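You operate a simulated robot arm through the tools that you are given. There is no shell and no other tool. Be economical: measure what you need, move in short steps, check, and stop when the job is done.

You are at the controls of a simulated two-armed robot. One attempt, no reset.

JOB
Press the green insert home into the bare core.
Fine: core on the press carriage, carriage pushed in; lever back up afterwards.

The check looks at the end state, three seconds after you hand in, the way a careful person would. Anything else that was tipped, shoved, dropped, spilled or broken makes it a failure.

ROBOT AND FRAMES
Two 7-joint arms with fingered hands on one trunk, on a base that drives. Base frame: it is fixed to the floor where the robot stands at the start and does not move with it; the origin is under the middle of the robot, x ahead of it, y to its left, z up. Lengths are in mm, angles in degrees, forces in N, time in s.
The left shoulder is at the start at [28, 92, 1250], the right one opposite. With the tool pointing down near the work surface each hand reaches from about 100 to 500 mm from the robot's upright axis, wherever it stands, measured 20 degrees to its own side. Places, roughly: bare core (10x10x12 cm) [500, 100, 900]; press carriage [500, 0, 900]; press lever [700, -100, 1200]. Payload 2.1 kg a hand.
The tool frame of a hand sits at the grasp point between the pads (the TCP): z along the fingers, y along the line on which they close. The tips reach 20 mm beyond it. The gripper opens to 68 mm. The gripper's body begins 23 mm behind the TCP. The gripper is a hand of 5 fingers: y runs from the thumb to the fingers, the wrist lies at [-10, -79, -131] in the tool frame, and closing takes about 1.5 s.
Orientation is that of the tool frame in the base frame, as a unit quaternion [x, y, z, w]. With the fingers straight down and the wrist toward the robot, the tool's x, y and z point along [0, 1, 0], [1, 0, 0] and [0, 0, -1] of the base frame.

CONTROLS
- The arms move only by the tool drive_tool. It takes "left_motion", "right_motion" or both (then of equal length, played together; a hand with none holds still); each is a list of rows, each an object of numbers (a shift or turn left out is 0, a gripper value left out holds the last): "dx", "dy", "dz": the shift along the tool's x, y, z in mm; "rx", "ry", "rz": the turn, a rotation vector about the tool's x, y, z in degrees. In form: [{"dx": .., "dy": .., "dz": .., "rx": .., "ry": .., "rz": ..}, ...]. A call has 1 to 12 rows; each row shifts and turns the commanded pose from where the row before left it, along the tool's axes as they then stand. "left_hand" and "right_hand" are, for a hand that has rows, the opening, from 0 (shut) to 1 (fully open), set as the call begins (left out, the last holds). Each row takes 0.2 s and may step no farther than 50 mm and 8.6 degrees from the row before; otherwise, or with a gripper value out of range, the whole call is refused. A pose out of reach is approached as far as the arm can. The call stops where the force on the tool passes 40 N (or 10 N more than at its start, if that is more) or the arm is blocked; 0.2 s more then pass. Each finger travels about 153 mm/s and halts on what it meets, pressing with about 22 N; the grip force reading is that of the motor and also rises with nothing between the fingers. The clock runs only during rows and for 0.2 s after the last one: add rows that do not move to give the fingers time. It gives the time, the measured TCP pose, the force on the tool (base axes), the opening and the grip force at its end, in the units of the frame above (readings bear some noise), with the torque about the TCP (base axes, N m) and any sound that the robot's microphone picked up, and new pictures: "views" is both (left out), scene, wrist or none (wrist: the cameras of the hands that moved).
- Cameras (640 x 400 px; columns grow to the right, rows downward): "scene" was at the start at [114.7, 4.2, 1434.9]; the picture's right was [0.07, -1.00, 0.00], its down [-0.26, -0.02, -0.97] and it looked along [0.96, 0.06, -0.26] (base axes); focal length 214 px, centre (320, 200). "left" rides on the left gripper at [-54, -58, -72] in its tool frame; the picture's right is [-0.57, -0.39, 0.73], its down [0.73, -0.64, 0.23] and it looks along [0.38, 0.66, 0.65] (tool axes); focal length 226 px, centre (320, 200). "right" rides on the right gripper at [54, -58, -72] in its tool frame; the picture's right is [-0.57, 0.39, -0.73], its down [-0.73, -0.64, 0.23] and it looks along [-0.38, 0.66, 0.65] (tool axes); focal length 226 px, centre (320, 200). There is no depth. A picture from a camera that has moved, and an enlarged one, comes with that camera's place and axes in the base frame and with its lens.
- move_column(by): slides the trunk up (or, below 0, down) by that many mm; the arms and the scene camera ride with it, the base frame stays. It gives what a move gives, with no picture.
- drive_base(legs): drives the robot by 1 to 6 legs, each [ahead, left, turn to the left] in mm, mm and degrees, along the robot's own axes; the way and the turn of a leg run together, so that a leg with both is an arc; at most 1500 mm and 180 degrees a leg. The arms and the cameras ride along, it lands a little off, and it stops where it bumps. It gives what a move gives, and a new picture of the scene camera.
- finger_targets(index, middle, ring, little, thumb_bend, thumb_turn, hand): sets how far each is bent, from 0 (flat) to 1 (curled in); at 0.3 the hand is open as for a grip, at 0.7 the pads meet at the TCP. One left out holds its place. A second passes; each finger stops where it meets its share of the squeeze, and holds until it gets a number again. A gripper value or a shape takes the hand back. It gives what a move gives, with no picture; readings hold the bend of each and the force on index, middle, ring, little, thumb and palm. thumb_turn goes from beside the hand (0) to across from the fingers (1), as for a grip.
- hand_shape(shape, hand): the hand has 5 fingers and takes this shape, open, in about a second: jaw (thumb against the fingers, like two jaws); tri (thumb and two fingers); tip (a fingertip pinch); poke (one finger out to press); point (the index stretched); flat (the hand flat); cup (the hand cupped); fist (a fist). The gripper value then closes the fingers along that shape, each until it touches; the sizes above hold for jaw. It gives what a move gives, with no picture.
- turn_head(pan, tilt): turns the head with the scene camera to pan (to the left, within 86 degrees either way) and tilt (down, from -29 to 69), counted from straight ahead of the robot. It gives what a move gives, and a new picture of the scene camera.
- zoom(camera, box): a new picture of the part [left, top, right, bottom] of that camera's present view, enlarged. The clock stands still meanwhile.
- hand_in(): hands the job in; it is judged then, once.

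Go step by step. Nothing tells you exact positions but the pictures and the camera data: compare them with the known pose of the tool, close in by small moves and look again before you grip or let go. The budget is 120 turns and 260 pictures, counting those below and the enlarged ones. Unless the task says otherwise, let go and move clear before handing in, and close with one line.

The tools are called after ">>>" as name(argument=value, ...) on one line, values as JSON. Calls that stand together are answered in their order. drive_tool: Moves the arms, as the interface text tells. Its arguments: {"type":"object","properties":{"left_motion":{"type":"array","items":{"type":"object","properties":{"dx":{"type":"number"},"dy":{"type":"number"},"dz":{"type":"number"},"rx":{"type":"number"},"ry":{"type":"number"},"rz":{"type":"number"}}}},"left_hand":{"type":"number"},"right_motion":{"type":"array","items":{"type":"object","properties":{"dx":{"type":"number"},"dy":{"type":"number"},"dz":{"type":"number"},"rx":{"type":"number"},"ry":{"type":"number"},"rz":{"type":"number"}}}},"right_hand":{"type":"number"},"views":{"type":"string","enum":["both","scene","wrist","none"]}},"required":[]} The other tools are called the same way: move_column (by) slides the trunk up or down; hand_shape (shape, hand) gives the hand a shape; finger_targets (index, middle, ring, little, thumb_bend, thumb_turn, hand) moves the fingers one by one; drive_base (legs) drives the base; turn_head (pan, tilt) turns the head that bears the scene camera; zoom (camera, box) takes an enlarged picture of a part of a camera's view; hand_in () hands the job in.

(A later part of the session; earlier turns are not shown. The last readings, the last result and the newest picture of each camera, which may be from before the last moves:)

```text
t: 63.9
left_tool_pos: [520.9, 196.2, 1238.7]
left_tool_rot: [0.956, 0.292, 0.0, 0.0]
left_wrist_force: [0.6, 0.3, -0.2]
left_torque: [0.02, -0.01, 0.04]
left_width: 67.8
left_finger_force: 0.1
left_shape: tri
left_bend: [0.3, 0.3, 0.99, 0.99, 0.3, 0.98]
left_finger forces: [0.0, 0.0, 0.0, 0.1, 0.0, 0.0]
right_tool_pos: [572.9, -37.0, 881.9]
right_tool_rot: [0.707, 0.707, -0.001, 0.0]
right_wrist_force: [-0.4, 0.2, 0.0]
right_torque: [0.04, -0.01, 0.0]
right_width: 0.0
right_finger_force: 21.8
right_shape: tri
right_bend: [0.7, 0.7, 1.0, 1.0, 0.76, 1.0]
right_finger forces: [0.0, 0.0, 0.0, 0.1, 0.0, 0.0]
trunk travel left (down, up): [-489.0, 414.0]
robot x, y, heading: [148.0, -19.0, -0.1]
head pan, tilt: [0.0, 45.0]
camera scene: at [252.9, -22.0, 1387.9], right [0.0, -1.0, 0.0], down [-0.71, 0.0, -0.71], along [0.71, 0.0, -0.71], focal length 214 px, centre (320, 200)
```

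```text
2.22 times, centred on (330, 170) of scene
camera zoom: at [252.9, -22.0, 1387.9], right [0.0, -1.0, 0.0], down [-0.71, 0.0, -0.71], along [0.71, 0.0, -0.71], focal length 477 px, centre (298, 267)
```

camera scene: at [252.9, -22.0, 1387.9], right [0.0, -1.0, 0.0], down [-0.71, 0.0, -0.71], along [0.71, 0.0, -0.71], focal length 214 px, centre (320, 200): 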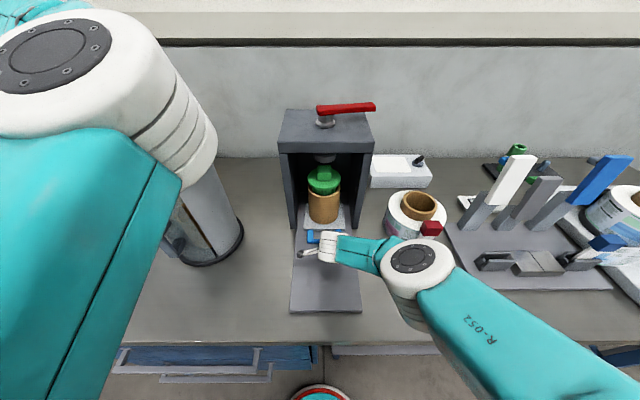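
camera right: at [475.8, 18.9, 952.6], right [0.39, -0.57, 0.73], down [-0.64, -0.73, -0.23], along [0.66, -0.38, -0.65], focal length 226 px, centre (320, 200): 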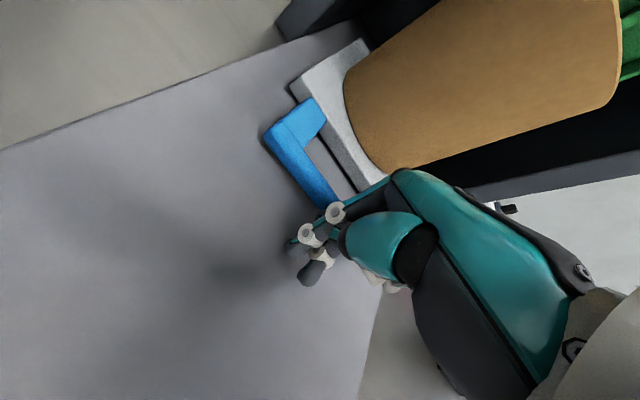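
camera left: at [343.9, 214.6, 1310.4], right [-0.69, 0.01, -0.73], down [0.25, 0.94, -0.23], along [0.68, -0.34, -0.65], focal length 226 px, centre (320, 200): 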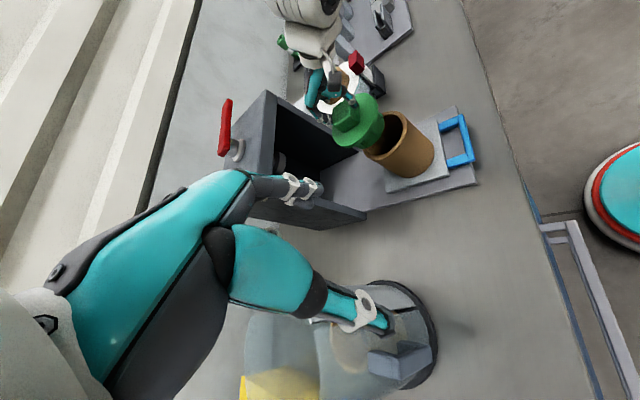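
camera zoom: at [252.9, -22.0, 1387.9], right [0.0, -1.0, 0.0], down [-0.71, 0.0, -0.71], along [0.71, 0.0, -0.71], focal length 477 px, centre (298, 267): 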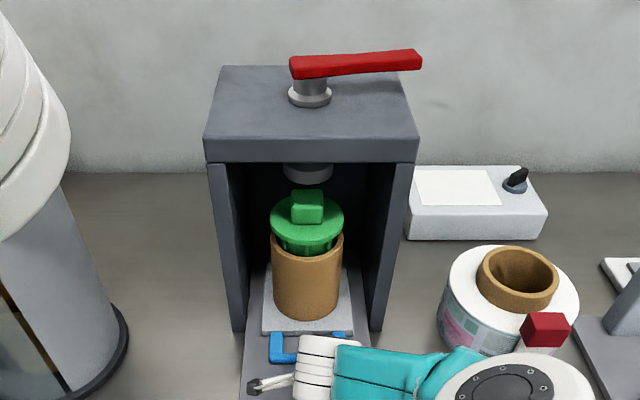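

Close under the ram now. I keep pushing gently for the stop.

>>> drive_tool(right_motion=[{"dy": 4}, {"dy": 4}, {"dy": 4}, {"dy": 4}], views="none")

>>> zoom(camera="scene", box=[250, 80, 410, 260])

>>> zoom(camera="left", box=[0, 0, 640, 400])

```text
t: 64.9
left_tool_pos: [519.7, 194.8, 1238.3]
left_tool_rot: [0.956, 0.292, 0.0, -0.001]
left_wrist_force: [0.7, 0.8, 0.7]
left_torque: [-0.01, 0.03, 0.0]
left_width: 67.8
left_finger_force: 0.0
left_shape: tri
left_bend: [0.3, 0.3, 0.99, 0.99, 0.3, 0.98]
left_finger forces: [0.0, 0.2, 0.1, 0.1, 0.1, 0.1]
right_tool_pos: [584.7, -36.3, 882.0]
right_tool_rot: [0.707, 0.707, 0.002, -0.001]
right_wrist_force: [-1.3, 0.5, -0.9]
right_torque: [0.02, 0.02, 0.02]
right_width: 0.0
right_finger_force: 21.8
right_shape: tri
right_bend: [0.7, 0.7, 1.0, 1.0, 0.76, 1.0]
right_finger forces: [0.1, 0.0, 0.0, 0.0, 0.1, 0.0]
right hand out of reach, approached as far as the arm can: row 4
trunk travel left (down, up): [-489.0, 414.0]
robot x, y, heading: [151.4, -17.5, -0.3]
head pan, tilt: [0.0, 45.0]
```

```text
2.22 times, centred on (330, 170) of scene
camera zoom: at [252.8, -22.0, 1388.0], right [0.0, -1.0, 0.0], down [-0.71, 0.0, -0.71], along [0.71, 0.0, -0.71], focal length 477 px, centre (298, 267)
```

zoom: 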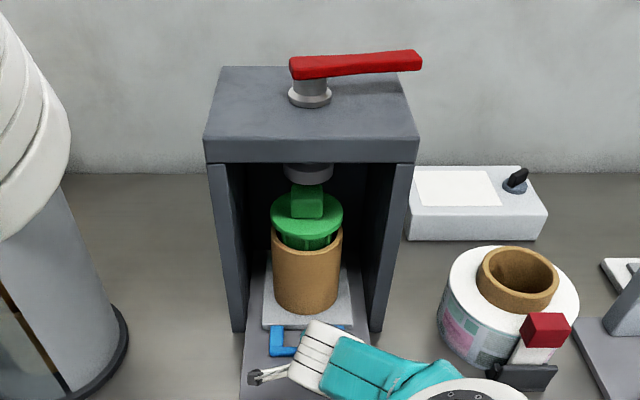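

```text
1.00 times, centred on (320, 200) of left (not enlarged: the box is as wide or as high as the picture)
camera zoom: at [443.6, 213.9, 1310.4], right [-0.69, 0.0, -0.73], down [0.25, 0.94, -0.23], along [0.68, -0.34, -0.65], focal length 226 px, centre (320, 200)
```

zoom: 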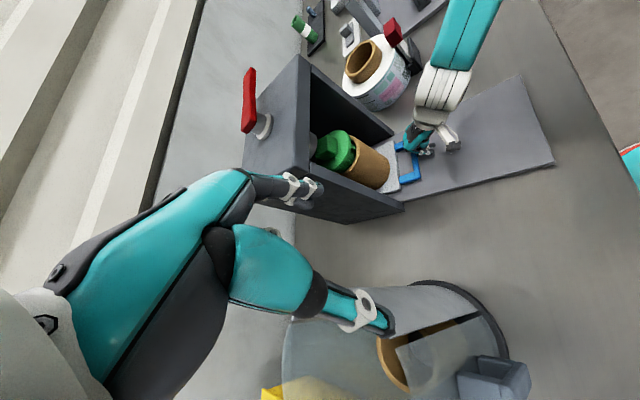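

Reach ends again; the floor under the table looks open and the column has room, so I'll back the hand off and drive 50 mm more.

>>> drive_tool(right_motion=[{"dy": -30}, {"dy": -35}, {"dy": -20}], views="none")

>>> drive_base(legs=[[50, 0, 0]])

>>> drive_tool(right_motion=[{"dy": 20}, {"dy": 12}, {"dy": 5}, {"dy": 5}, {"dy": 5}, {"dy": 5}], views="none")

>>> zoom(camera="scene", box=[250, 80, 410, 280])

```text
t: 65.7
left_tool_pos: [521.9, 195.5, 1238.7]
left_tool_rot: [0.957, 0.291, -0.001, -0.001]
left_wrist_force: [-0.1, -0.4, 0.1]
left_torque: [-0.03, -0.01, 0.0]
left_width: 68.0
left_finger_force: 0.1
left_shape: tri
left_bend: [0.3, 0.3, 0.99, 0.99, 0.3, 0.98]
left_finger forces: [0.1, 0.1, 0.0, 0.0, 0.1, 0.0]
right_tool_pos: [499.7, -36.5, 881.2]
right_tool_rot: [0.707, 0.707, 0.001, 0.0]
right_wrist_force: [0.4, -0.3, -0.9]
right_torque: [-0.01, 0.01, -0.02]
right_width: 0.0
right_finger_force: 22.2
right_shape: tri
right_bend: [0.7, 0.7, 1.0, 1.0, 0.76, 1.0]
right_finger forces: [0.0, 0.1, 0.1, 0.0, 0.0, 0.0]
trunk travel left (down, up): [-489.0, 414.0]
robot x, y, heading: [149.6, -19.4, -0.2]
head pan, tilt: [0.0, 45.0]
```

```text
t: 66.7
left_tool_pos: [571.7, 195.4, 1239.0]
left_tool_rot: [0.956, 0.293, -0.001, -0.001]
left_wrist_force: [0.4, -0.9, 0.1]
left_torque: [0.0, 0.0, 0.0]
left_width: 67.4
left_finger_force: 0.1
left_shape: tri
left_bend: [0.3, 0.3, 0.99, 0.99, 0.3, 0.98]
left_finger forces: [0.0, 0.0, 0.1, 0.0, 0.1, 0.0]
right_tool_pos: [550.7, -35.2, 880.6]
right_tool_rot: [0.707, 0.707, 0.001, -0.001]
right_wrist_force: [-0.5, 0.5, -0.7]
right_torque: [0.03, 0.01, 0.01]
right_width: 0.0
right_finger_force: 21.5
right_shape: tri
right_bend: [0.7, 0.7, 1.0, 1.0, 0.76, 1.0]
right_finger forces: [0.0, 0.0, 0.0, 0.0, 0.0, 0.0]
trunk travel left (down, up): [-489.0, 414.0]
robot x, y, heading: [197.5, -20.1, -0.1]
head pan, tilt: [0.0, 45.0]
camera scene: at [303.6, -22.0, 1387.9], right [0.0, -1.0, 0.0], down [-0.71, 0.0, -0.71], along [0.71, 0.0, -0.71], focal length 214 px, centre (320, 200)
```

scene: 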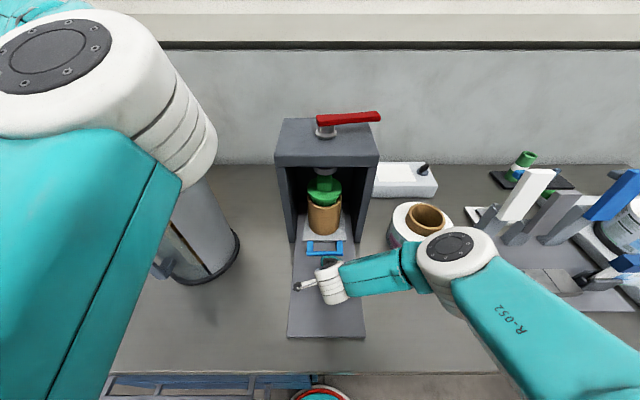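

```text
t: 68.0
left_tool_pos: [571.4, 197.2, 1237.9]
left_tool_rot: [0.956, 0.292, 0.0, -0.001]
left_wrist_force: [0.2, -0.6, -1.0]
left_torque: [0.01, 0.0, -0.05]
left_width: 67.7
left_finger_force: 0.1
left_shape: tri
left_bend: [0.3, 0.3, 0.99, 0.99, 0.3, 0.98]
left_finger forces: [0.0, 0.0, 0.0, 0.0, 0.1, 0.0]
right_tool_pos: [601.1, -34.9, 882.7]
right_tool_rot: [0.708, 0.707, 0.0, -0.001]
right_wrist_force: [-0.2, -0.3, 0.2]
right_torque: [0.0, -0.01, 0.01]
right_width: 0.0
right_finger_force: 22.4
right_shape: tri
right_bend: [0.7, 0.7, 1.0, 1.0, 0.76, 1.0]
right_finger forces: [0.0, 0.1, 0.0, 0.0, 0.1, 0.1]
trunk travel left (down, up): [-489.0, 414.0]
robot x, y, heading: [195.7, -22.4, 0.1]
head pan, tilt: [0.0, 45.0]
```

```text
2.00 times, centred on (330, 180) of scene
camera zoom: at [302.9, -22.0, 1388.0], right [0.0, -1.0, 0.0], down [-0.71, 0.0, -0.71], along [0.71, 0.0, -0.71], focal length 429 px, centre (300, 240)
```

zoom: 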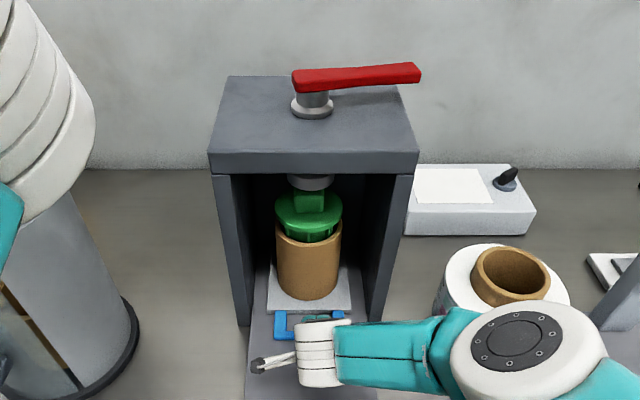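

No stop felt yet; continuing in small steps.

>>> drive_tool(right_motion=[{"dy": 4}, {"dy": 4}, {"dy": 4}, {"dy": 4}], views="none")

>>> zoom(camera="scene", box=[270, 140, 390, 280])

>>> zoom(camera="left", box=[240, 60, 480, 230])

```text
t: 69.0
left_tool_pos: [569.4, 196.3, 1240.4]
left_tool_rot: [0.956, 0.293, 0.001, -0.001]
left_wrist_force: [0.2, -0.2, -0.1]
left_torque: [-0.02, 0.01, -0.04]
left_width: 67.7
left_finger_force: 0.0
left_shape: tri
left_bend: [0.3, 0.3, 0.99, 0.99, 0.3, 0.98]
left_finger forces: [0.1, 0.1, 0.0, 0.1, 0.1, 0.0]
right_tool_pos: [615.6, -34.7, 882.1]
right_tool_rot: [0.707, 0.707, 0.001, -0.001]
right_wrist_force: [-22.3, 1.7, 9.5]
right_torque: [0.04, 0.08, 0.0]
right_width: 0.0
right_finger_force: 22.5
right_shape: tri
right_bend: [0.7, 0.7, 1.0, 1.0, 0.71, 1.0]
right_finger forces: [0.0, 0.0, 0.1, 0.0, 29.4, 0.0]
trunk travel left (down, up): [-489.0, 414.0]
robot x, y, heading: [197.8, -21.0, -0.1]
head pan, tilt: [0.0, 45.0]
```

```text
2.86 times, centred on (330, 210) of scene
camera zoom: at [298.9, -21.6, 1388.4], right [0.0, -1.0, 0.0], down [-0.71, 0.0, -0.71], along [0.71, 0.0, -0.71], focal length 613 px, centre (291, 171)
```

zoom: 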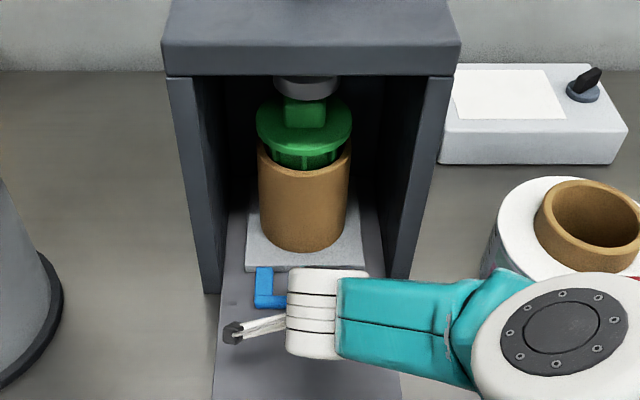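

```text
2.35 times, centred on (360, 145) of left
camera zoom: at [489.6, 214.4, 1311.3], right [-0.68, 0.0, -0.73], down [0.25, 0.94, -0.23], along [0.68, -0.34, -0.65], focal length 532 px, centre (226, 329)
```

zoom: 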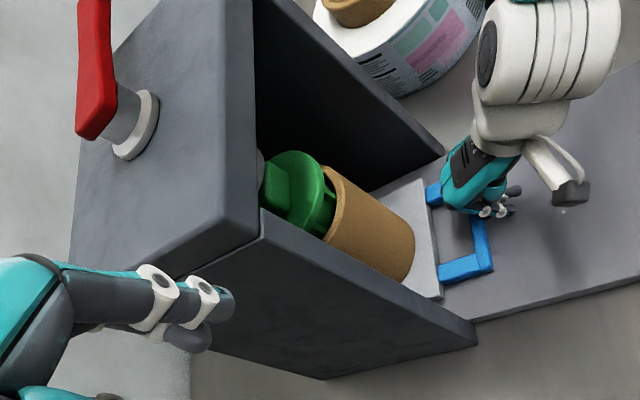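

A 22 N reaction: the carriage seems to be at its stop. I back the hand off and inspect the insert under the ram.

>>> drive_tool(right_motion=[{"dy": -20}, {"dy": -40}, {"dy": -40}, {"dz": -40}], views="none")

>>> turn_head(pan=0, tilt=40)

>>> zoom(camera="scene", box=[250, 70, 410, 270])

>>> zoom(camera="left", box=[300, 80, 460, 200])

```text
t: 70.0
left_tool_pos: [571.4, 196.1, 1238.0]
left_tool_rot: [0.956, 0.292, 0.0, -0.001]
left_wrist_force: [0.1, 0.0, 0.4]
left_torque: [0.02, -0.02, 0.03]
left_width: 67.8
left_finger_force: 0.0
left_shape: tri
left_bend: [0.3, 0.3, 0.99, 0.99, 0.3, 0.98]
left_finger forces: [0.1, 0.0, 0.0, 0.1, 0.0, 0.0]
right_tool_pos: [517.5, -35.3, 923.8]
right_tool_rot: [0.707, 0.707, 0.0, 0.0]
right_wrist_force: [-0.3, 0.6, -0.4]
right_torque: [0.01, -0.01, -0.01]
right_width: 0.2
right_finger_force: 21.9
right_shape: tri
right_bend: [0.7, 0.7, 1.0, 1.0, 0.76, 1.0]
right_finger forces: [0.0, 0.0, 0.1, 0.1, 0.1, 0.0]
trunk travel left (down, up): [-489.0, 414.0]
robot x, y, heading: [201.3, -20.9, -0.0]
head pan, tilt: [0.0, 45.0]
```

```text
t: 70.7
left_tool_pos: [571.2, 197.0, 1238.5]
left_tool_rot: [0.956, 0.293, 0.0, -0.001]
left_wrist_force: [0.0, -0.2, -0.7]
left_torque: [0.0, -0.02, -0.01]
left_width: 67.6
left_finger_force: 0.0
left_shape: tri
left_bend: [0.3, 0.3, 0.99, 0.99, 0.3, 0.98]
left_finger forces: [0.0, 0.1, 0.0, 0.0, 0.1, 0.1]
right_tool_pos: [517.1, -34.6, 921.2]
right_tool_rot: [0.707, 0.708, -0.001, -0.001]
right_wrist_force: [0.2, -0.1, 0.0]
right_torque: [-0.02, 0.02, 0.0]
right_width: 0.0
right_finger_force: 22.2
right_shape: tri
right_bend: [0.7, 0.7, 1.0, 1.0, 0.76, 1.0]
right_finger forces: [0.0, 0.1, 0.0, 0.0, 0.1, 0.0]
trunk travel left (down, up): [-489.0, 414.0]
robot x, y, heading: [202.6, -18.6, 0.1]
head pan, tilt: [0.0, 40.0]
camera scene: at [306.5, -22.0, 1395.2], right [0.0, -1.0, 0.0], down [-0.64, 0.0, -0.77], along [0.77, 0.0, -0.64], focal length 214 px, centre (320, 200)
```

scene: 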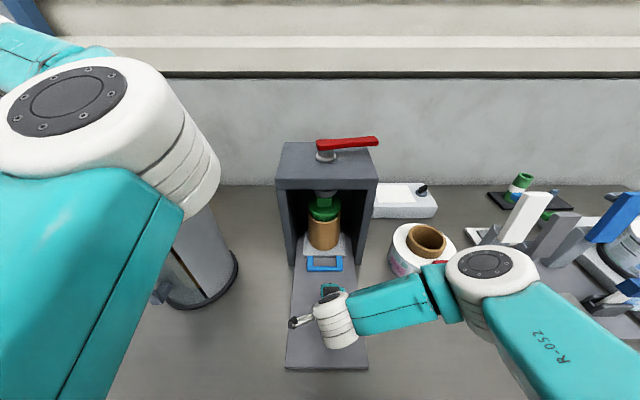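

```text
2.00 times, centred on (330, 170) of scene
camera zoom: at [306.5, -22.0, 1395.2], right [0.0, -1.0, 0.0], down [-0.64, 0.0, -0.77], along [0.77, 0.0, -0.64], focal length 429 px, centre (300, 260)
```

zoom: 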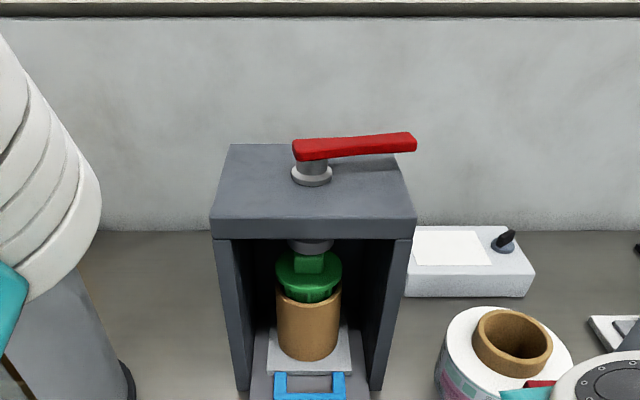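

```text
3.33 times, centred on (380, 140) of left
camera zoom: at [493.3, 214.1, 1310.4], right [-0.69, 0.0, -0.73], down [0.25, 0.94, -0.23], along [0.68, -0.34, -0.65], focal length 754 px, centre (120, 400)
```

zoom: 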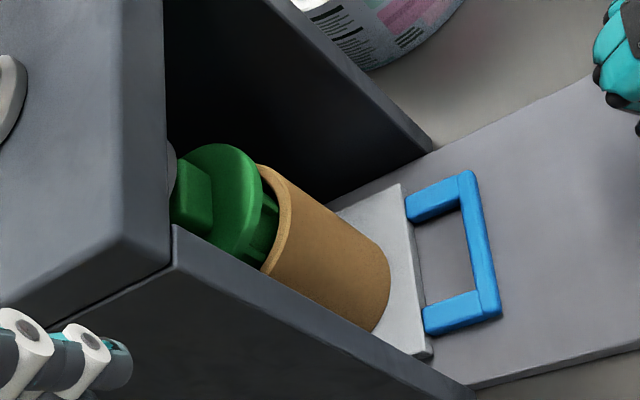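

Let me check from the right wrist camera, which is low in front of the press.

>>> drive_tool(right_motion=[{"dy": -30, "dx": 5}, {"rx": 8}, {"rx": 8}, {"rx": 8}], views="wrist")

```text
t: 71.7
left_tool_pos: [572.0, 196.5, 1239.3]
left_tool_rot: [0.956, 0.292, 0.0, -0.001]
left_wrist_force: [0.2, -0.1, 0.3]
left_torque: [0.0, 0.05, 0.02]
left_width: 67.9
left_finger_force: 0.0
left_shape: tri
left_bend: [0.3, 0.3, 0.99, 0.99, 0.3, 0.98]
left_finger forces: [0.0, 0.1, 0.0, 0.0, 0.0, 0.1]
right_tool_pos: [487.1, -28.9, 922.1]
right_tool_rot: [0.691, 0.692, -0.148, -0.149]
right_wrist_force: [0.2, 0.0, -1.1]
right_torque: [-0.02, -0.01, 0.03]
right_width: 0.1
right_finger_force: 21.6
right_shape: tri
right_bend: [0.7, 0.7, 1.0, 1.0, 0.76, 1.0]
right_finger forces: [0.1, 0.0, 0.0, 0.1, 0.0, 0.1]
trunk travel left (down, up): [-489.0, 414.0]
robot x, y, heading: [197.8, -18.1, 0.2]
head pan, tilt: [0.0, 40.0]
camera right: at [462.9, 25.2, 1010.4], right [0.65, -0.57, 0.5], down [-0.68, -0.73, 0.05], along [0.34, -0.38, -0.86], focal length 226 px, centre (320, 200)
```

right: 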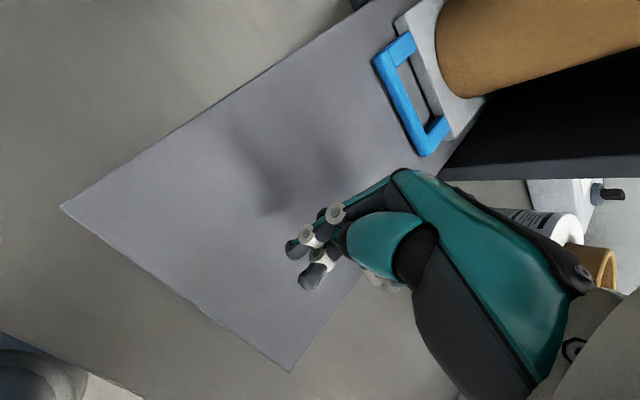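

Wrong way; I tilt the other way to look up into the press.

>>> drive_tool(right_motion=[{"rx": -8}, {"rx": -8}, {"rx": -8}, {"rx": -8}, {"rx": -8}, {"rx": -8}, {"rx": -8}, {"rx": -8}], views="wrist")

>>> zoom(camera="right", box=[200, 0, 520, 200])

```text
t: 73.5
left_tool_pos: [570.7, 195.9, 1239.3]
left_tool_rot: [0.957, 0.291, 0.0, -0.001]
left_wrist_force: [0.3, 0.3, -0.1]
left_torque: [0.0, -0.02, -0.01]
left_width: 67.8
left_finger_force: 0.0
left_shape: tri
left_bend: [0.3, 0.3, 0.99, 0.99, 0.3, 0.98]
left_finger forces: [0.1, 0.0, 0.0, 0.0, 0.0, 0.0]
right_tool_pos: [487.9, 22.5, 978.3]
right_tool_rot: [0.665, 0.664, 0.242, 0.242]
right_wrist_force: [-0.3, -0.5, -0.3]
right_torque: [-0.02, -0.01, -0.06]
right_width: 0.1
right_finger_force: 21.9
right_shape: tri
right_bend: [0.7, 0.7, 1.0, 1.0, 0.76, 1.0]
right_finger forces: [0.0, 0.0, 0.0, 0.1, 0.0, 0.0]
right hand out of reach, approached as far as the arm can: row 6, 7, 8
trunk travel left (down, up): [-489.0, 414.0]
robot x, y, heading: [202.2, -21.9, -0.1]
head pan, tilt: [0.0, 40.0]
camera right: at [395.6, 78.7, 995.6], right [-0.17, -0.57, 0.81], down [-0.34, -0.73, -0.59], along [0.92, -0.38, -0.07], focal length 226 px, centre (320, 200)
```

right: 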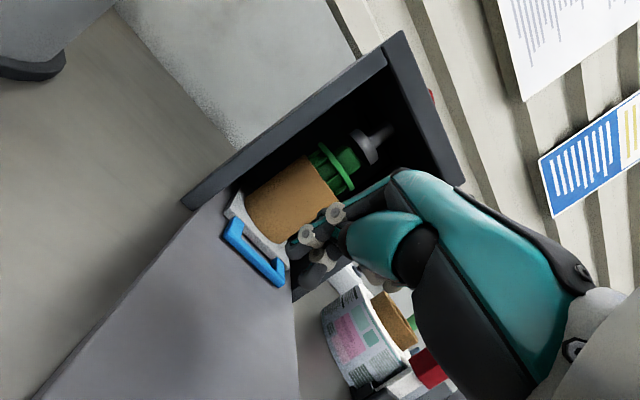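

```text
2.00 times, centred on (360, 100) of right
camera zoom: at [395.6, 78.7, 995.6], right [-0.17, -0.57, 0.81], down [-0.34, -0.73, -0.59], along [0.92, -0.38, -0.07], focal length 452 px, centre (240, 400)
```

zoom: 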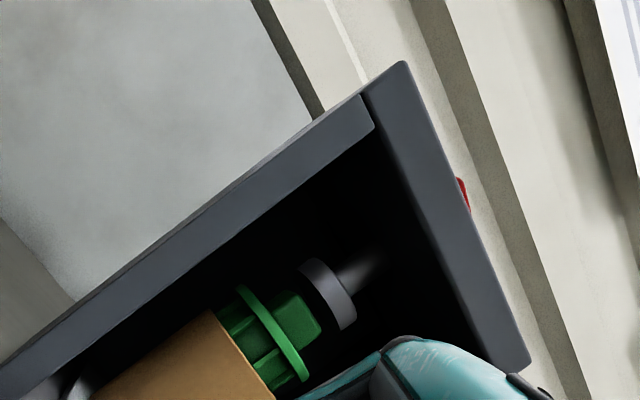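

The wrist view shows the insert upright, nicely below the ram with a small gap. Now the lever: its tip is near (738, −145, 1200). I move the right hand up and to the right, keeping the 40° forward tilt.

>>> drive_tool(right_motion=[{"dx": -19, "dy": 25.7, "dz": -30.6}, {"dx": -19, "dy": 25.7, "dz": -30.6}, {"dx": -19, "dy": 25.7, "dz": -30.6}, {"dx": -19, "dy": 25.7, "dz": -30.6}, {"dx": -19, "dy": 25.7, "dz": -30.6}, {"dx": -19, "dy": 25.7, "dz": -30.6}, {"dx": -19, "dy": 25.7, "dz": -30.6}, {"dx": -19, "dy": 25.7, "dz": -30.6}])

>>> zoom(camera="right", box=[160, 100, 480, 300])

```text
t: 75.3
left_tool_pos: [571.3, 196.8, 1238.1]
left_tool_rot: [0.956, 0.292, 0.0, -0.001]
left_wrist_force: [0.0, 1.1, 0.4]
left_torque: [-0.02, 0.02, -0.03]
left_width: 67.8
left_finger_force: 0.0
left_shape: tri
left_bend: [0.3, 0.3, 0.99, 0.99, 0.3, 0.98]
left_finger forces: [0.0, 0.0, 0.1, 0.0, 0.0, 0.0]
right_tool_pos: [524.1, -100.6, 1292.3]
right_tool_rot: [0.664, 0.665, 0.242, 0.24]
right_wrist_force: [-0.4, 0.0, 0.0]
right_torque: [-0.02, 0.01, -0.02]
right_width: 0.2
right_finger_force: 22.4
right_shape: tri
right_bend: [0.7, 0.7, 1.0, 1.0, 0.76, 1.0]
right_finger forces: [0.0, 0.1, 0.1, 0.0, 0.0, 0.0]
right hand out of reach, approached as far as the arm can: row 4, 5, 6
trunk travel left (down, up): [-489.0, 414.0]
robot x, y, heading: [198.9, -16.6, 0.2]
head pan, tilt: [0.0, 40.0]
camera scene: at [306.1, -22.0, 1395.3], right [0.0, -1.0, 0.0], down [-0.64, 0.0, -0.77], along [0.77, 0.0, -0.64], focal length 214 px, centre (320, 200)
camera right: at [430.7, -46.3, 1309.0], right [-0.17, -0.57, 0.81], down [-0.34, -0.73, -0.59], along [0.92, -0.38, -0.07], focal length 226 px, centre (320, 200)
```

scene: 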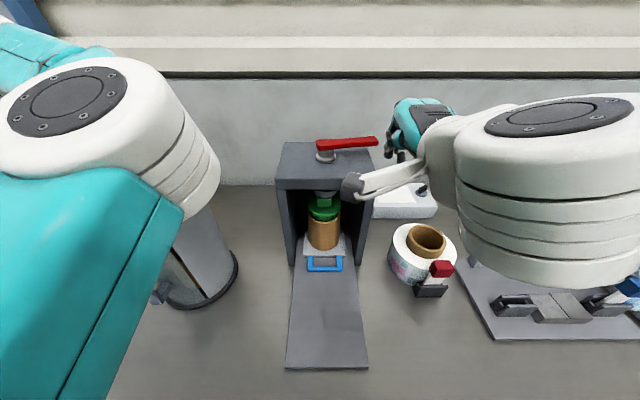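
right: 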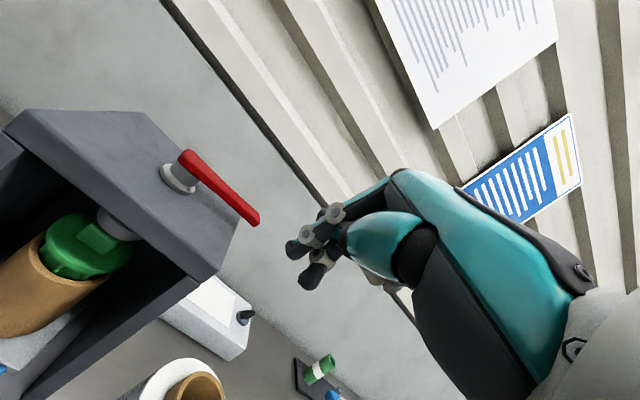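

```text
2.00 times, centred on (320, 200) of right
camera zoom: at [430.7, -46.3, 1309.0], right [-0.17, -0.57, 0.81], down [-0.34, -0.73, -0.59], along [0.92, -0.38, -0.07], focal length 452 px, centre (320, 200)
```

zoom: 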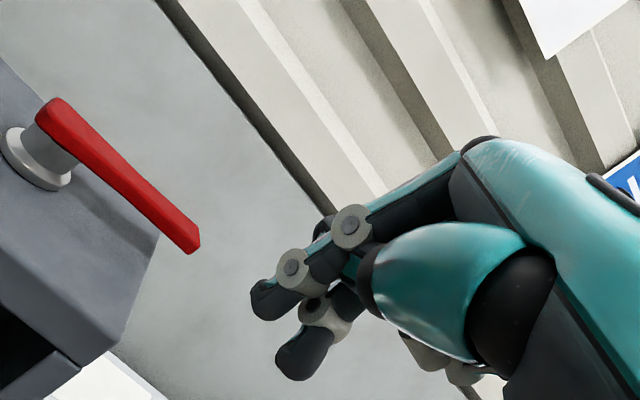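

The lever tip is at about (750, −146, 1192). I'll hover the closed fingertips just above the lever's outer part.

>>> drive_tool(right_motion=[{"dx": -4.5, "dy": 21.2, "dz": 26.9}, {"dx": -4.5, "dy": 21.2, "dz": 26.9}, {"dx": -4.5, "dy": 21.2, "dz": 26.9}, {"dx": -4.5, "dy": 21.2, "dz": 26.9}, {"dx": -4.5, "dy": 21.2, "dz": 26.9}])

>>> zoom(camera="right", box=[100, 100, 420, 300])

>>> zoom(camera="scene", box=[260, 80, 460, 205])

>>> zoom(camera="left", box=[140, 0, 460, 200])

```text
t: 76.5
left_tool_pos: [572.0, 195.3, 1239.1]
left_tool_rot: [0.956, 0.292, -0.001, -0.001]
left_wrist_force: [0.5, -0.1, 0.1]
left_torque: [0.0, 0.01, -0.01]
left_width: 67.8
left_finger_force: 0.1
left_shape: tri
left_bend: [0.3, 0.3, 0.99, 0.99, 0.3, 0.98]
left_finger forces: [0.0, 0.0, 0.1, 0.1, 0.0, 0.1]
right_tool_pos: [693.2, -121.4, 1256.1]
right_tool_rot: [0.665, 0.664, 0.241, 0.242]
right_wrist_force: [0.2, 0.0, -0.1]
right_torque: [0.01, -0.02, -0.02]
right_width: 0.1
right_finger_force: 22.0
right_shape: tri
right_bend: [0.7, 0.7, 1.0, 1.0, 0.76, 1.0]
right_finger forces: [0.0, 0.0, 0.0, 0.0, 0.0, 0.0]
trunk travel left (down, up): [-489.0, 414.0]
robot x, y, heading: [203.9, -22.6, -0.0]
head pan, tilt: [0.0, 40.0]
camera scene: at [306.8, -22.0, 1395.2], right [0.0, -1.0, 0.0], down [-0.64, 0.0, -0.77], along [0.77, 0.0, -0.64], focal length 214 px, centre (320, 200)
camera right: at [601.4, -67.7, 1273.0], right [-0.17, -0.57, 0.81], down [-0.34, -0.73, -0.59], along [0.92, -0.38, -0.07], focal length 226 px, centre (320, 200)
```

scene: 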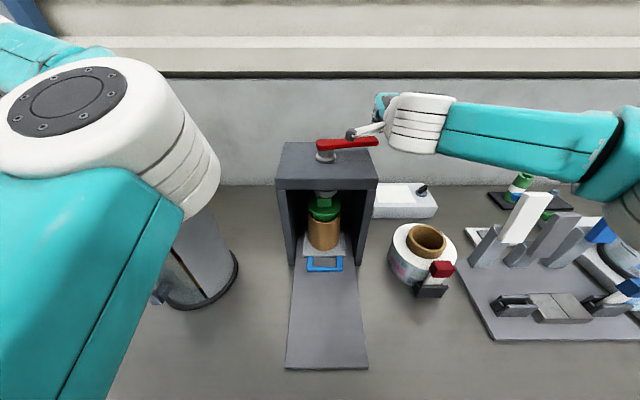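
right: 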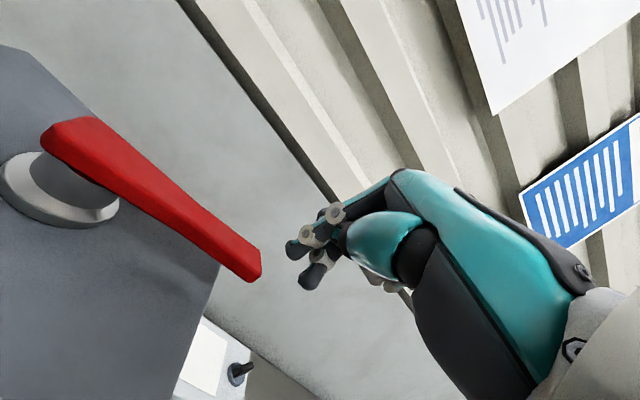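

```text
2.00 times, centred on (260, 200) of right
camera zoom: at [601.4, -67.7, 1273.0], right [-0.17, -0.57, 0.81], down [-0.34, -0.73, -0.59], along [0.92, -0.38, -0.07], focal length 452 px, centre (440, 200)
```

zoom: 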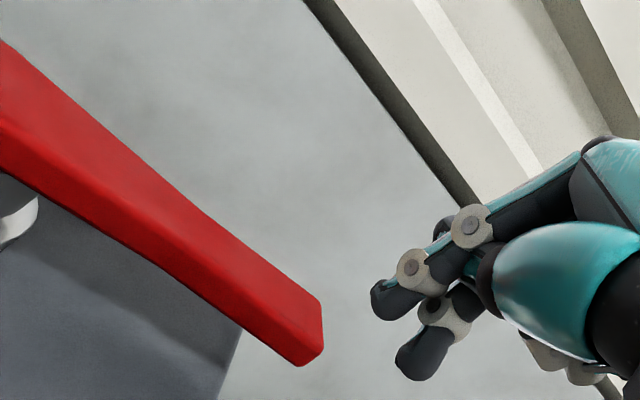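

```text
3.20 times, centred on (360, 142) of scene
camera zoom: at [306.8, -22.0, 1395.2], right [0.0, -1.0, 0.0], down [-0.64, 0.0, -0.77], along [0.77, 0.0, -0.64], focal length 686 px, centre (192, 384)
```

zoom: 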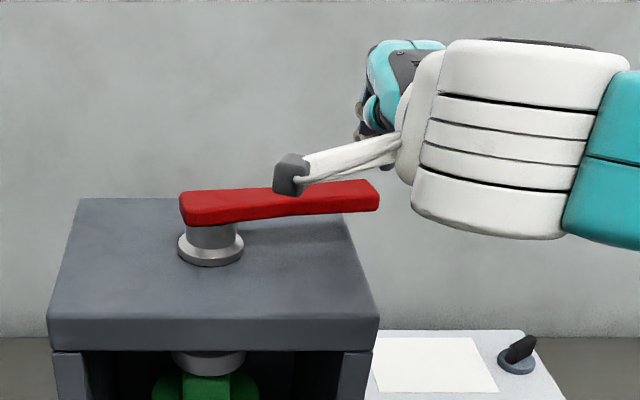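

```text
2.00 times, centred on (300, 100) of left
camera zoom: at [493.6, 214.1, 1310.3], right [-0.69, 0.0, -0.73], down [0.25, 0.94, -0.23], along [0.68, -0.34, -0.65], focal length 452 px, centre (360, 400)
```

zoom: 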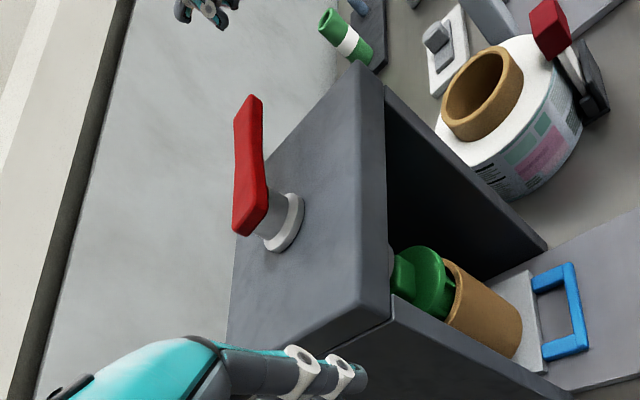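

The lever tip is at (745, −140, 1194). I move the fingertips over it and come down until touch.

>>> drive_tool(right_motion=[{"dy": 10.6, "dz": 15.4}, {"dy": 10.6, "dz": 15.4}, {"dy": -3.9, "dz": 4.6}, {"dy": -3.9, "dz": 4.6}], views="wrist")

>>> zoom(camera="scene", box=[260, 80, 460, 205])

>>> zoom(camera="left", box=[200, 0, 360, 120])

```text
t: 77.5
left_tool_pos: [571.4, 194.9, 1239.4]
left_tool_rot: [0.956, 0.293, -0.001, 0.0]
left_wrist_force: [0.2, -0.8, -0.2]
left_torque: [-0.01, -0.05, 0.01]
left_width: 68.0
left_finger_force: 0.0
left_shape: tri
left_bend: [0.3, 0.3, 0.99, 0.99, 0.3, 0.98]
left_finger forces: [0.0, 0.1, 0.0, 0.1, 0.0, 0.0]
right_tool_pos: [729.1, -121.7, 1232.4]
right_tool_rot: [0.665, 0.665, 0.241, 0.241]
right_wrist_force: [0.8, 0.5, 0.0]
right_torque: [-0.01, 0.01, 0.03]
right_width: 0.1
right_finger_force: 22.0
right_shape: tri
right_bend: [0.7, 0.7, 1.0, 1.0, 0.76, 1.0]
right_finger forces: [0.0, 0.1, 0.0, 0.0, 0.1, 0.1]
trunk travel left (down, up): [-489.0, 414.0]
robot x, y, heading: [202.0, -20.0, -0.0]
head pan, tilt: [0.0, 40.0]
camera right: at [637.0, -66.5, 1250.6], right [-0.17, -0.57, 0.81], down [-0.34, -0.73, -0.59], along [0.92, -0.38, -0.07], focal length 226 px, centre (320, 200)
```

right: 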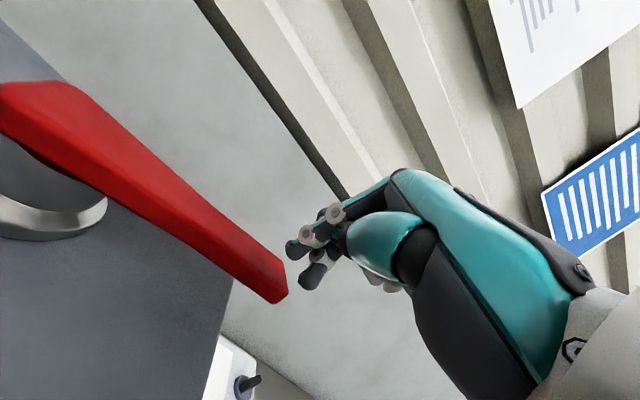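

```text
3.20 times, centred on (360, 142) of scene
camera zoom: at [306.6, -22.0, 1395.3], right [0.0, -1.0, 0.0], down [-0.64, 0.0, -0.77], along [0.77, 0.0, -0.64], focal length 686 px, centre (192, 384)
```

zoom: 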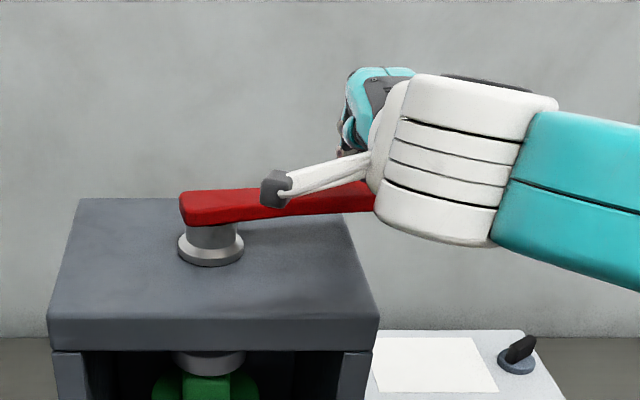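

```text
3.33 times, centred on (280, 60) of left
camera zoom: at [493.4, 214.0, 1310.4], right [-0.69, 0.0, -0.73], down [0.25, 0.94, -0.23], along [0.68, -0.34, -0.65], focal length 754 px, centre (453, 667)
```

zoom: 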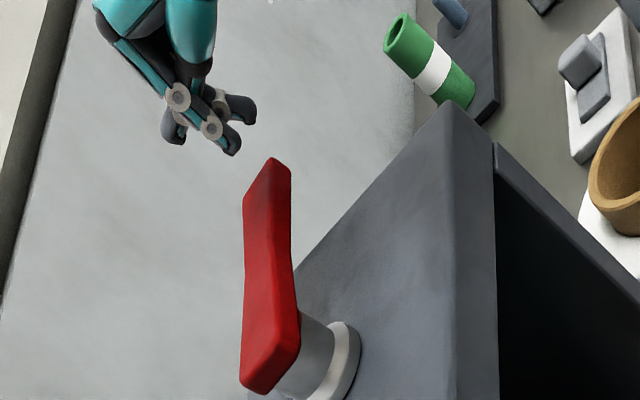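

The tips are just above the lever. I step down to contact and start pressing.

>>> drive_tool(right_motion=[{"dy": -3.9, "dz": 4.6}, {"dy": -3.9, "dz": 4.6}, {"dy": -3.9, "dz": 4.6}, {"dy": -3.9, "dz": 4.6}], views="wrist")

>>> zoom(camera="left", box=[200, 0, 360, 120])

>>> zoom(camera="scene", box=[260, 80, 460, 205])

```text
t: 78.5
left_tool_pos: [571.1, 194.5, 1238.6]
left_tool_rot: [0.957, 0.292, -0.001, -0.001]
left_wrist_force: [-0.4, -0.2, 0.1]
left_torque: [-0.02, -0.01, -0.01]
left_width: 67.8
left_finger_force: 0.1
left_shape: tri
left_bend: [0.3, 0.3, 0.99, 0.99, 0.3, 0.98]
left_finger forces: [0.1, 0.0, 0.1, 0.1, 0.1, 0.0]
right_tool_pos: [728.3, -121.5, 1210.0]
right_tool_rot: [0.664, 0.665, 0.242, 0.241]
right_wrist_force: [0.6, 0.0, -0.5]
right_torque: [-0.01, 0.01, 0.02]
right_width: 0.0
right_finger_force: 22.1
right_shape: tri
right_bend: [0.7, 0.7, 1.0, 1.0, 0.76, 1.0]
right_finger forces: [0.0, 0.0, 0.1, 0.0, 0.0, 0.0]
trunk travel left (down, up): [-489.0, 414.0]
robot x, y, heading: [199.6, -19.4, 0.3]
head pan, tilt: [0.0, 40.0]
camera right: at [636.0, -66.5, 1226.9], right [-0.17, -0.57, 0.81], down [-0.34, -0.73, -0.59], along [0.92, -0.38, -0.07], focal length 226 px, centre (320, 200)
```

right: 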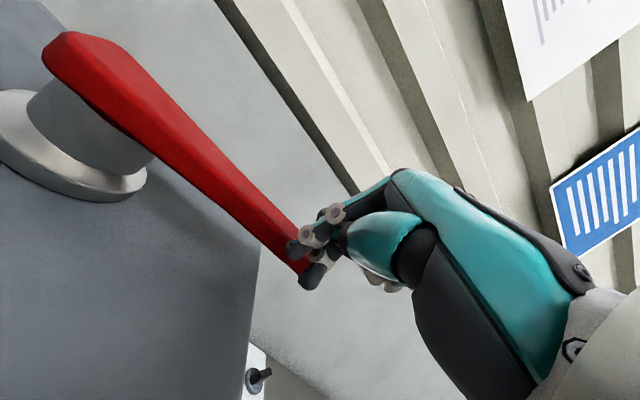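

```text
3.33 times, centred on (280, 60) of left
camera zoom: at [493.4, 214.0, 1310.4], right [-0.69, 0.0, -0.73], down [0.25, 0.94, -0.23], along [0.68, -0.34, -0.65], focal length 754 px, centre (453, 667)
```

zoom: 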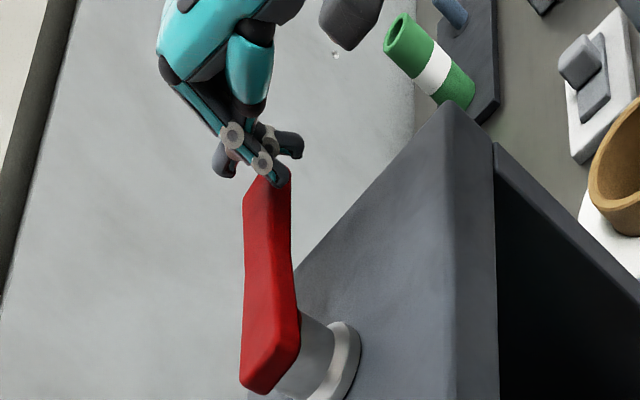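

```text
3.20 times, centred on (360, 142) of scene
camera zoom: at [306.6, -22.1, 1395.3], right [0.0, -1.0, 0.0], down [-0.64, 0.0, -0.77], along [0.77, 0.0, -0.64], focal length 686 px, centre (192, 384)
```

zoom: 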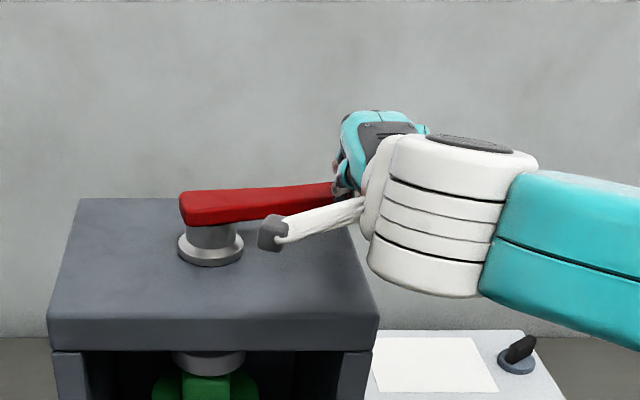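

No contact yet, and the tips sit at the lever's very end or in front of it. I go up, farther over (+x 14, +y 12), then down again.

>>> drive_tool(right_motion=[{"dy": 12.9, "dz": -15.3}, {"dx": 12, "dy": 10.7, "dz": 9}, {"dy": -3.9, "dz": 4.6}, {"dy": -3.9, "dz": 4.6}, {"dy": -3.9, "dz": 4.6}], views="wrist")

>>> zoom(camera="left", box=[200, 0, 360, 120])

>>> zoom(camera="right", box=[220, 150, 420, 300])

```text
t: 79.7
left_tool_pos: [570.4, 195.0, 1239.1]
left_tool_rot: [0.956, 0.293, 0.0, -0.001]
left_wrist_force: [0.3, -0.3, 0.2]
left_torque: [0.0, 0.02, 0.0]
left_width: 68.0
left_finger_force: 0.1
left_shape: tri
left_bend: [0.3, 0.3, 0.99, 0.99, 0.3, 0.98]
left_finger forces: [0.0, 0.0, 0.0, 0.0, 0.1, 0.1]
right_tool_pos: [741.5, -110.0, 1211.8]
right_tool_rot: [0.665, 0.663, 0.242, 0.243]
right_wrist_force: [0.0, -1.9, 10.2]
right_torque: [0.07, 0.0, -0.01]
right_width: 0.0
right_finger_force: 22.0
right_shape: tri
right_bend: [0.7, 0.7, 1.0, 1.0, 0.76, 1.0]
right_finger forces: [10.4, 0.3, 0.0, 0.1, 0.0, 0.1]
trunk travel left (down, up): [-489.0, 414.0]
robot x, y, heading: [203.2, -21.6, 0.1]
head pan, tilt: [0.0, 40.0]
camera right: at [649.5, -55.4, 1228.8], right [-0.17, -0.57, 0.81], down [-0.34, -0.73, -0.59], along [0.92, -0.38, -0.07], focal length 226 px, centre (320, 200)
```

right: 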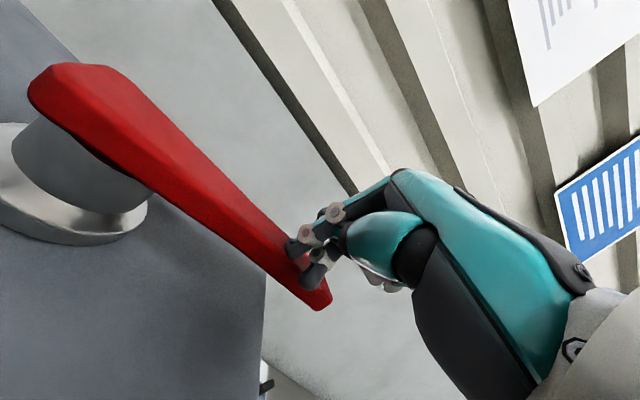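

```text
3.33 times, centred on (280, 60) of left
camera zoom: at [492.4, 213.7, 1310.9], right [-0.69, 0.0, -0.73], down [0.25, 0.94, -0.23], along [0.68, -0.34, -0.65], focal length 754 px, centre (453, 667)
```

zoom: 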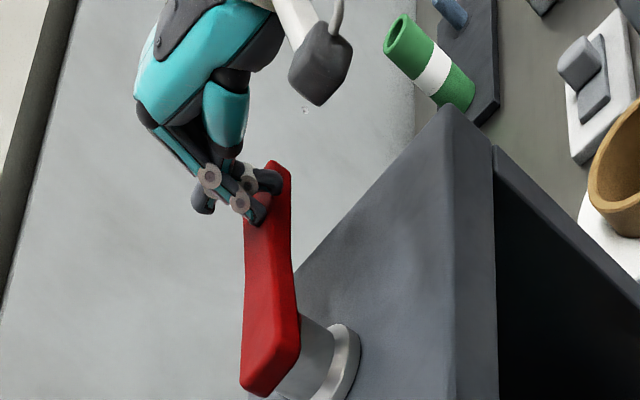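

```text
2.67 times, centred on (320, 225) of right
camera zoom: at [649.5, -55.4, 1228.8], right [-0.17, -0.57, 0.81], down [-0.34, -0.73, -0.59], along [0.92, -0.38, -0.07], focal length 603 px, centre (320, 133)
```

zoom: 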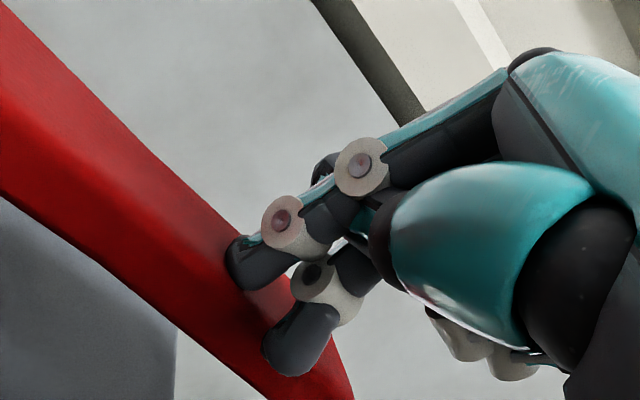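

Contact made (10 N). Now I press the lever down.

>>> drive_tool(right_motion=[{"dy": -3.9, "dz": 4.6}, {"dy": -3.9, "dz": 4.6}, {"dy": -3.9, "dz": 4.6}], views="wrist")

>>> zoom(camera="scene", box=[260, 100, 460, 225])

>>> zoom(camera="left", box=[200, 0, 440, 180])

```text
t: 80.2
left_tool_pos: [569.3, 194.9, 1239.3]
left_tool_rot: [0.956, 0.293, 0.0, 0.0]
left_wrist_force: [0.5, 0.1, -0.5]
left_torque: [-0.02, -0.01, -0.01]
left_width: 67.9
left_finger_force: 0.1
left_shape: tri
left_bend: [0.3, 0.3, 0.99, 0.99, 0.3, 0.98]
left_finger forces: [0.0, 0.1, 0.1, 0.0, 0.1, 0.1]
right_tool_pos: [741.5, -110.8, 1211.9]
right_tool_rot: [0.664, 0.66, 0.249, 0.247]
right_wrist_force: [-3.5, -1.4, 22.0]
right_torque: [0.14, -0.02, 0.01]
right_width: 0.0
right_finger_force: 22.2
right_shape: tri
right_bend: [0.7, 0.7, 1.0, 1.0, 0.76, 1.0]
right_finger forces: [22.3, 0.0, 0.0, 0.0, 0.1, 0.0]
trunk travel left (down, up): [-489.0, 414.0]
robot x, y, heading: [200.2, -21.7, -0.2]
head pan, tilt: [0.0, 40.0]
stopped in row 2 (right hand): the force on the tool passed its limit at 46 N (the readings are from after the stop); the commanded pose is now the measured one
camera right: at [648.6, -55.5, 1227.2], right [-0.19, -0.57, 0.8], down [-0.33, -0.73, -0.6], along [0.92, -0.38, -0.05], focal length 226 px, centre (320, 200)
```

right: 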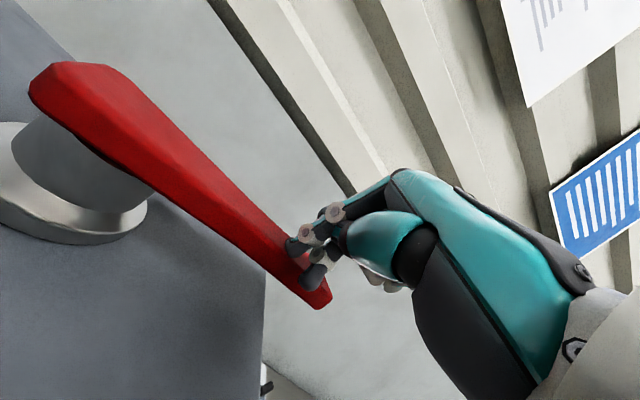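

```text
3.20 times, centred on (360, 162) of scene
camera zoom: at [304.2, -21.6, 1395.6], right [0.0, -1.0, 0.0], down [-0.64, 0.0, -0.77], along [0.77, 0.0, -0.64], focal length 686 px, centre (192, 320)
```

zoom: 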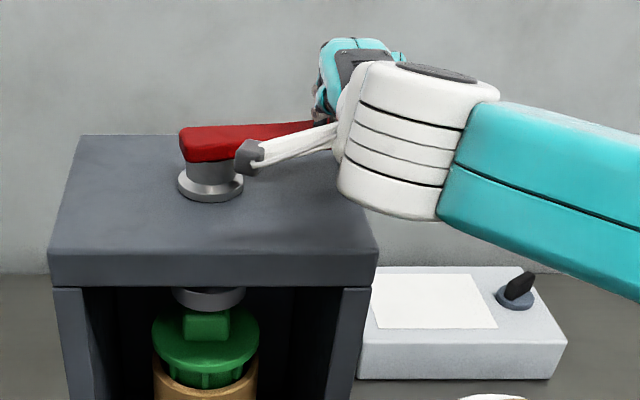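

```text
2.22 times, centred on (320, 90) of left
camera zoom: at [491.4, 214.3, 1310.9], right [-0.69, 0.0, -0.73], down [0.25, 0.94, -0.23], along [0.68, -0.34, -0.65], focal length 502 px, centre (320, 444)
```

zoom: 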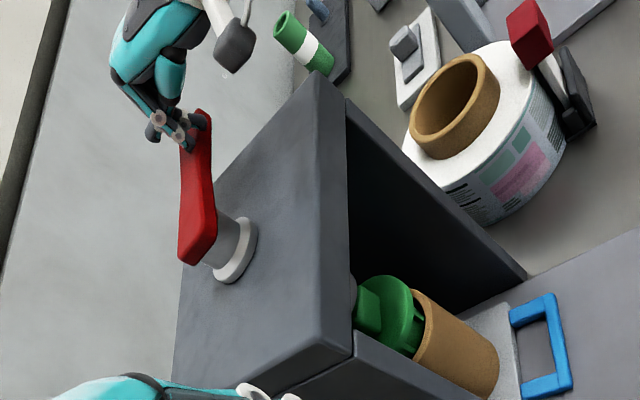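

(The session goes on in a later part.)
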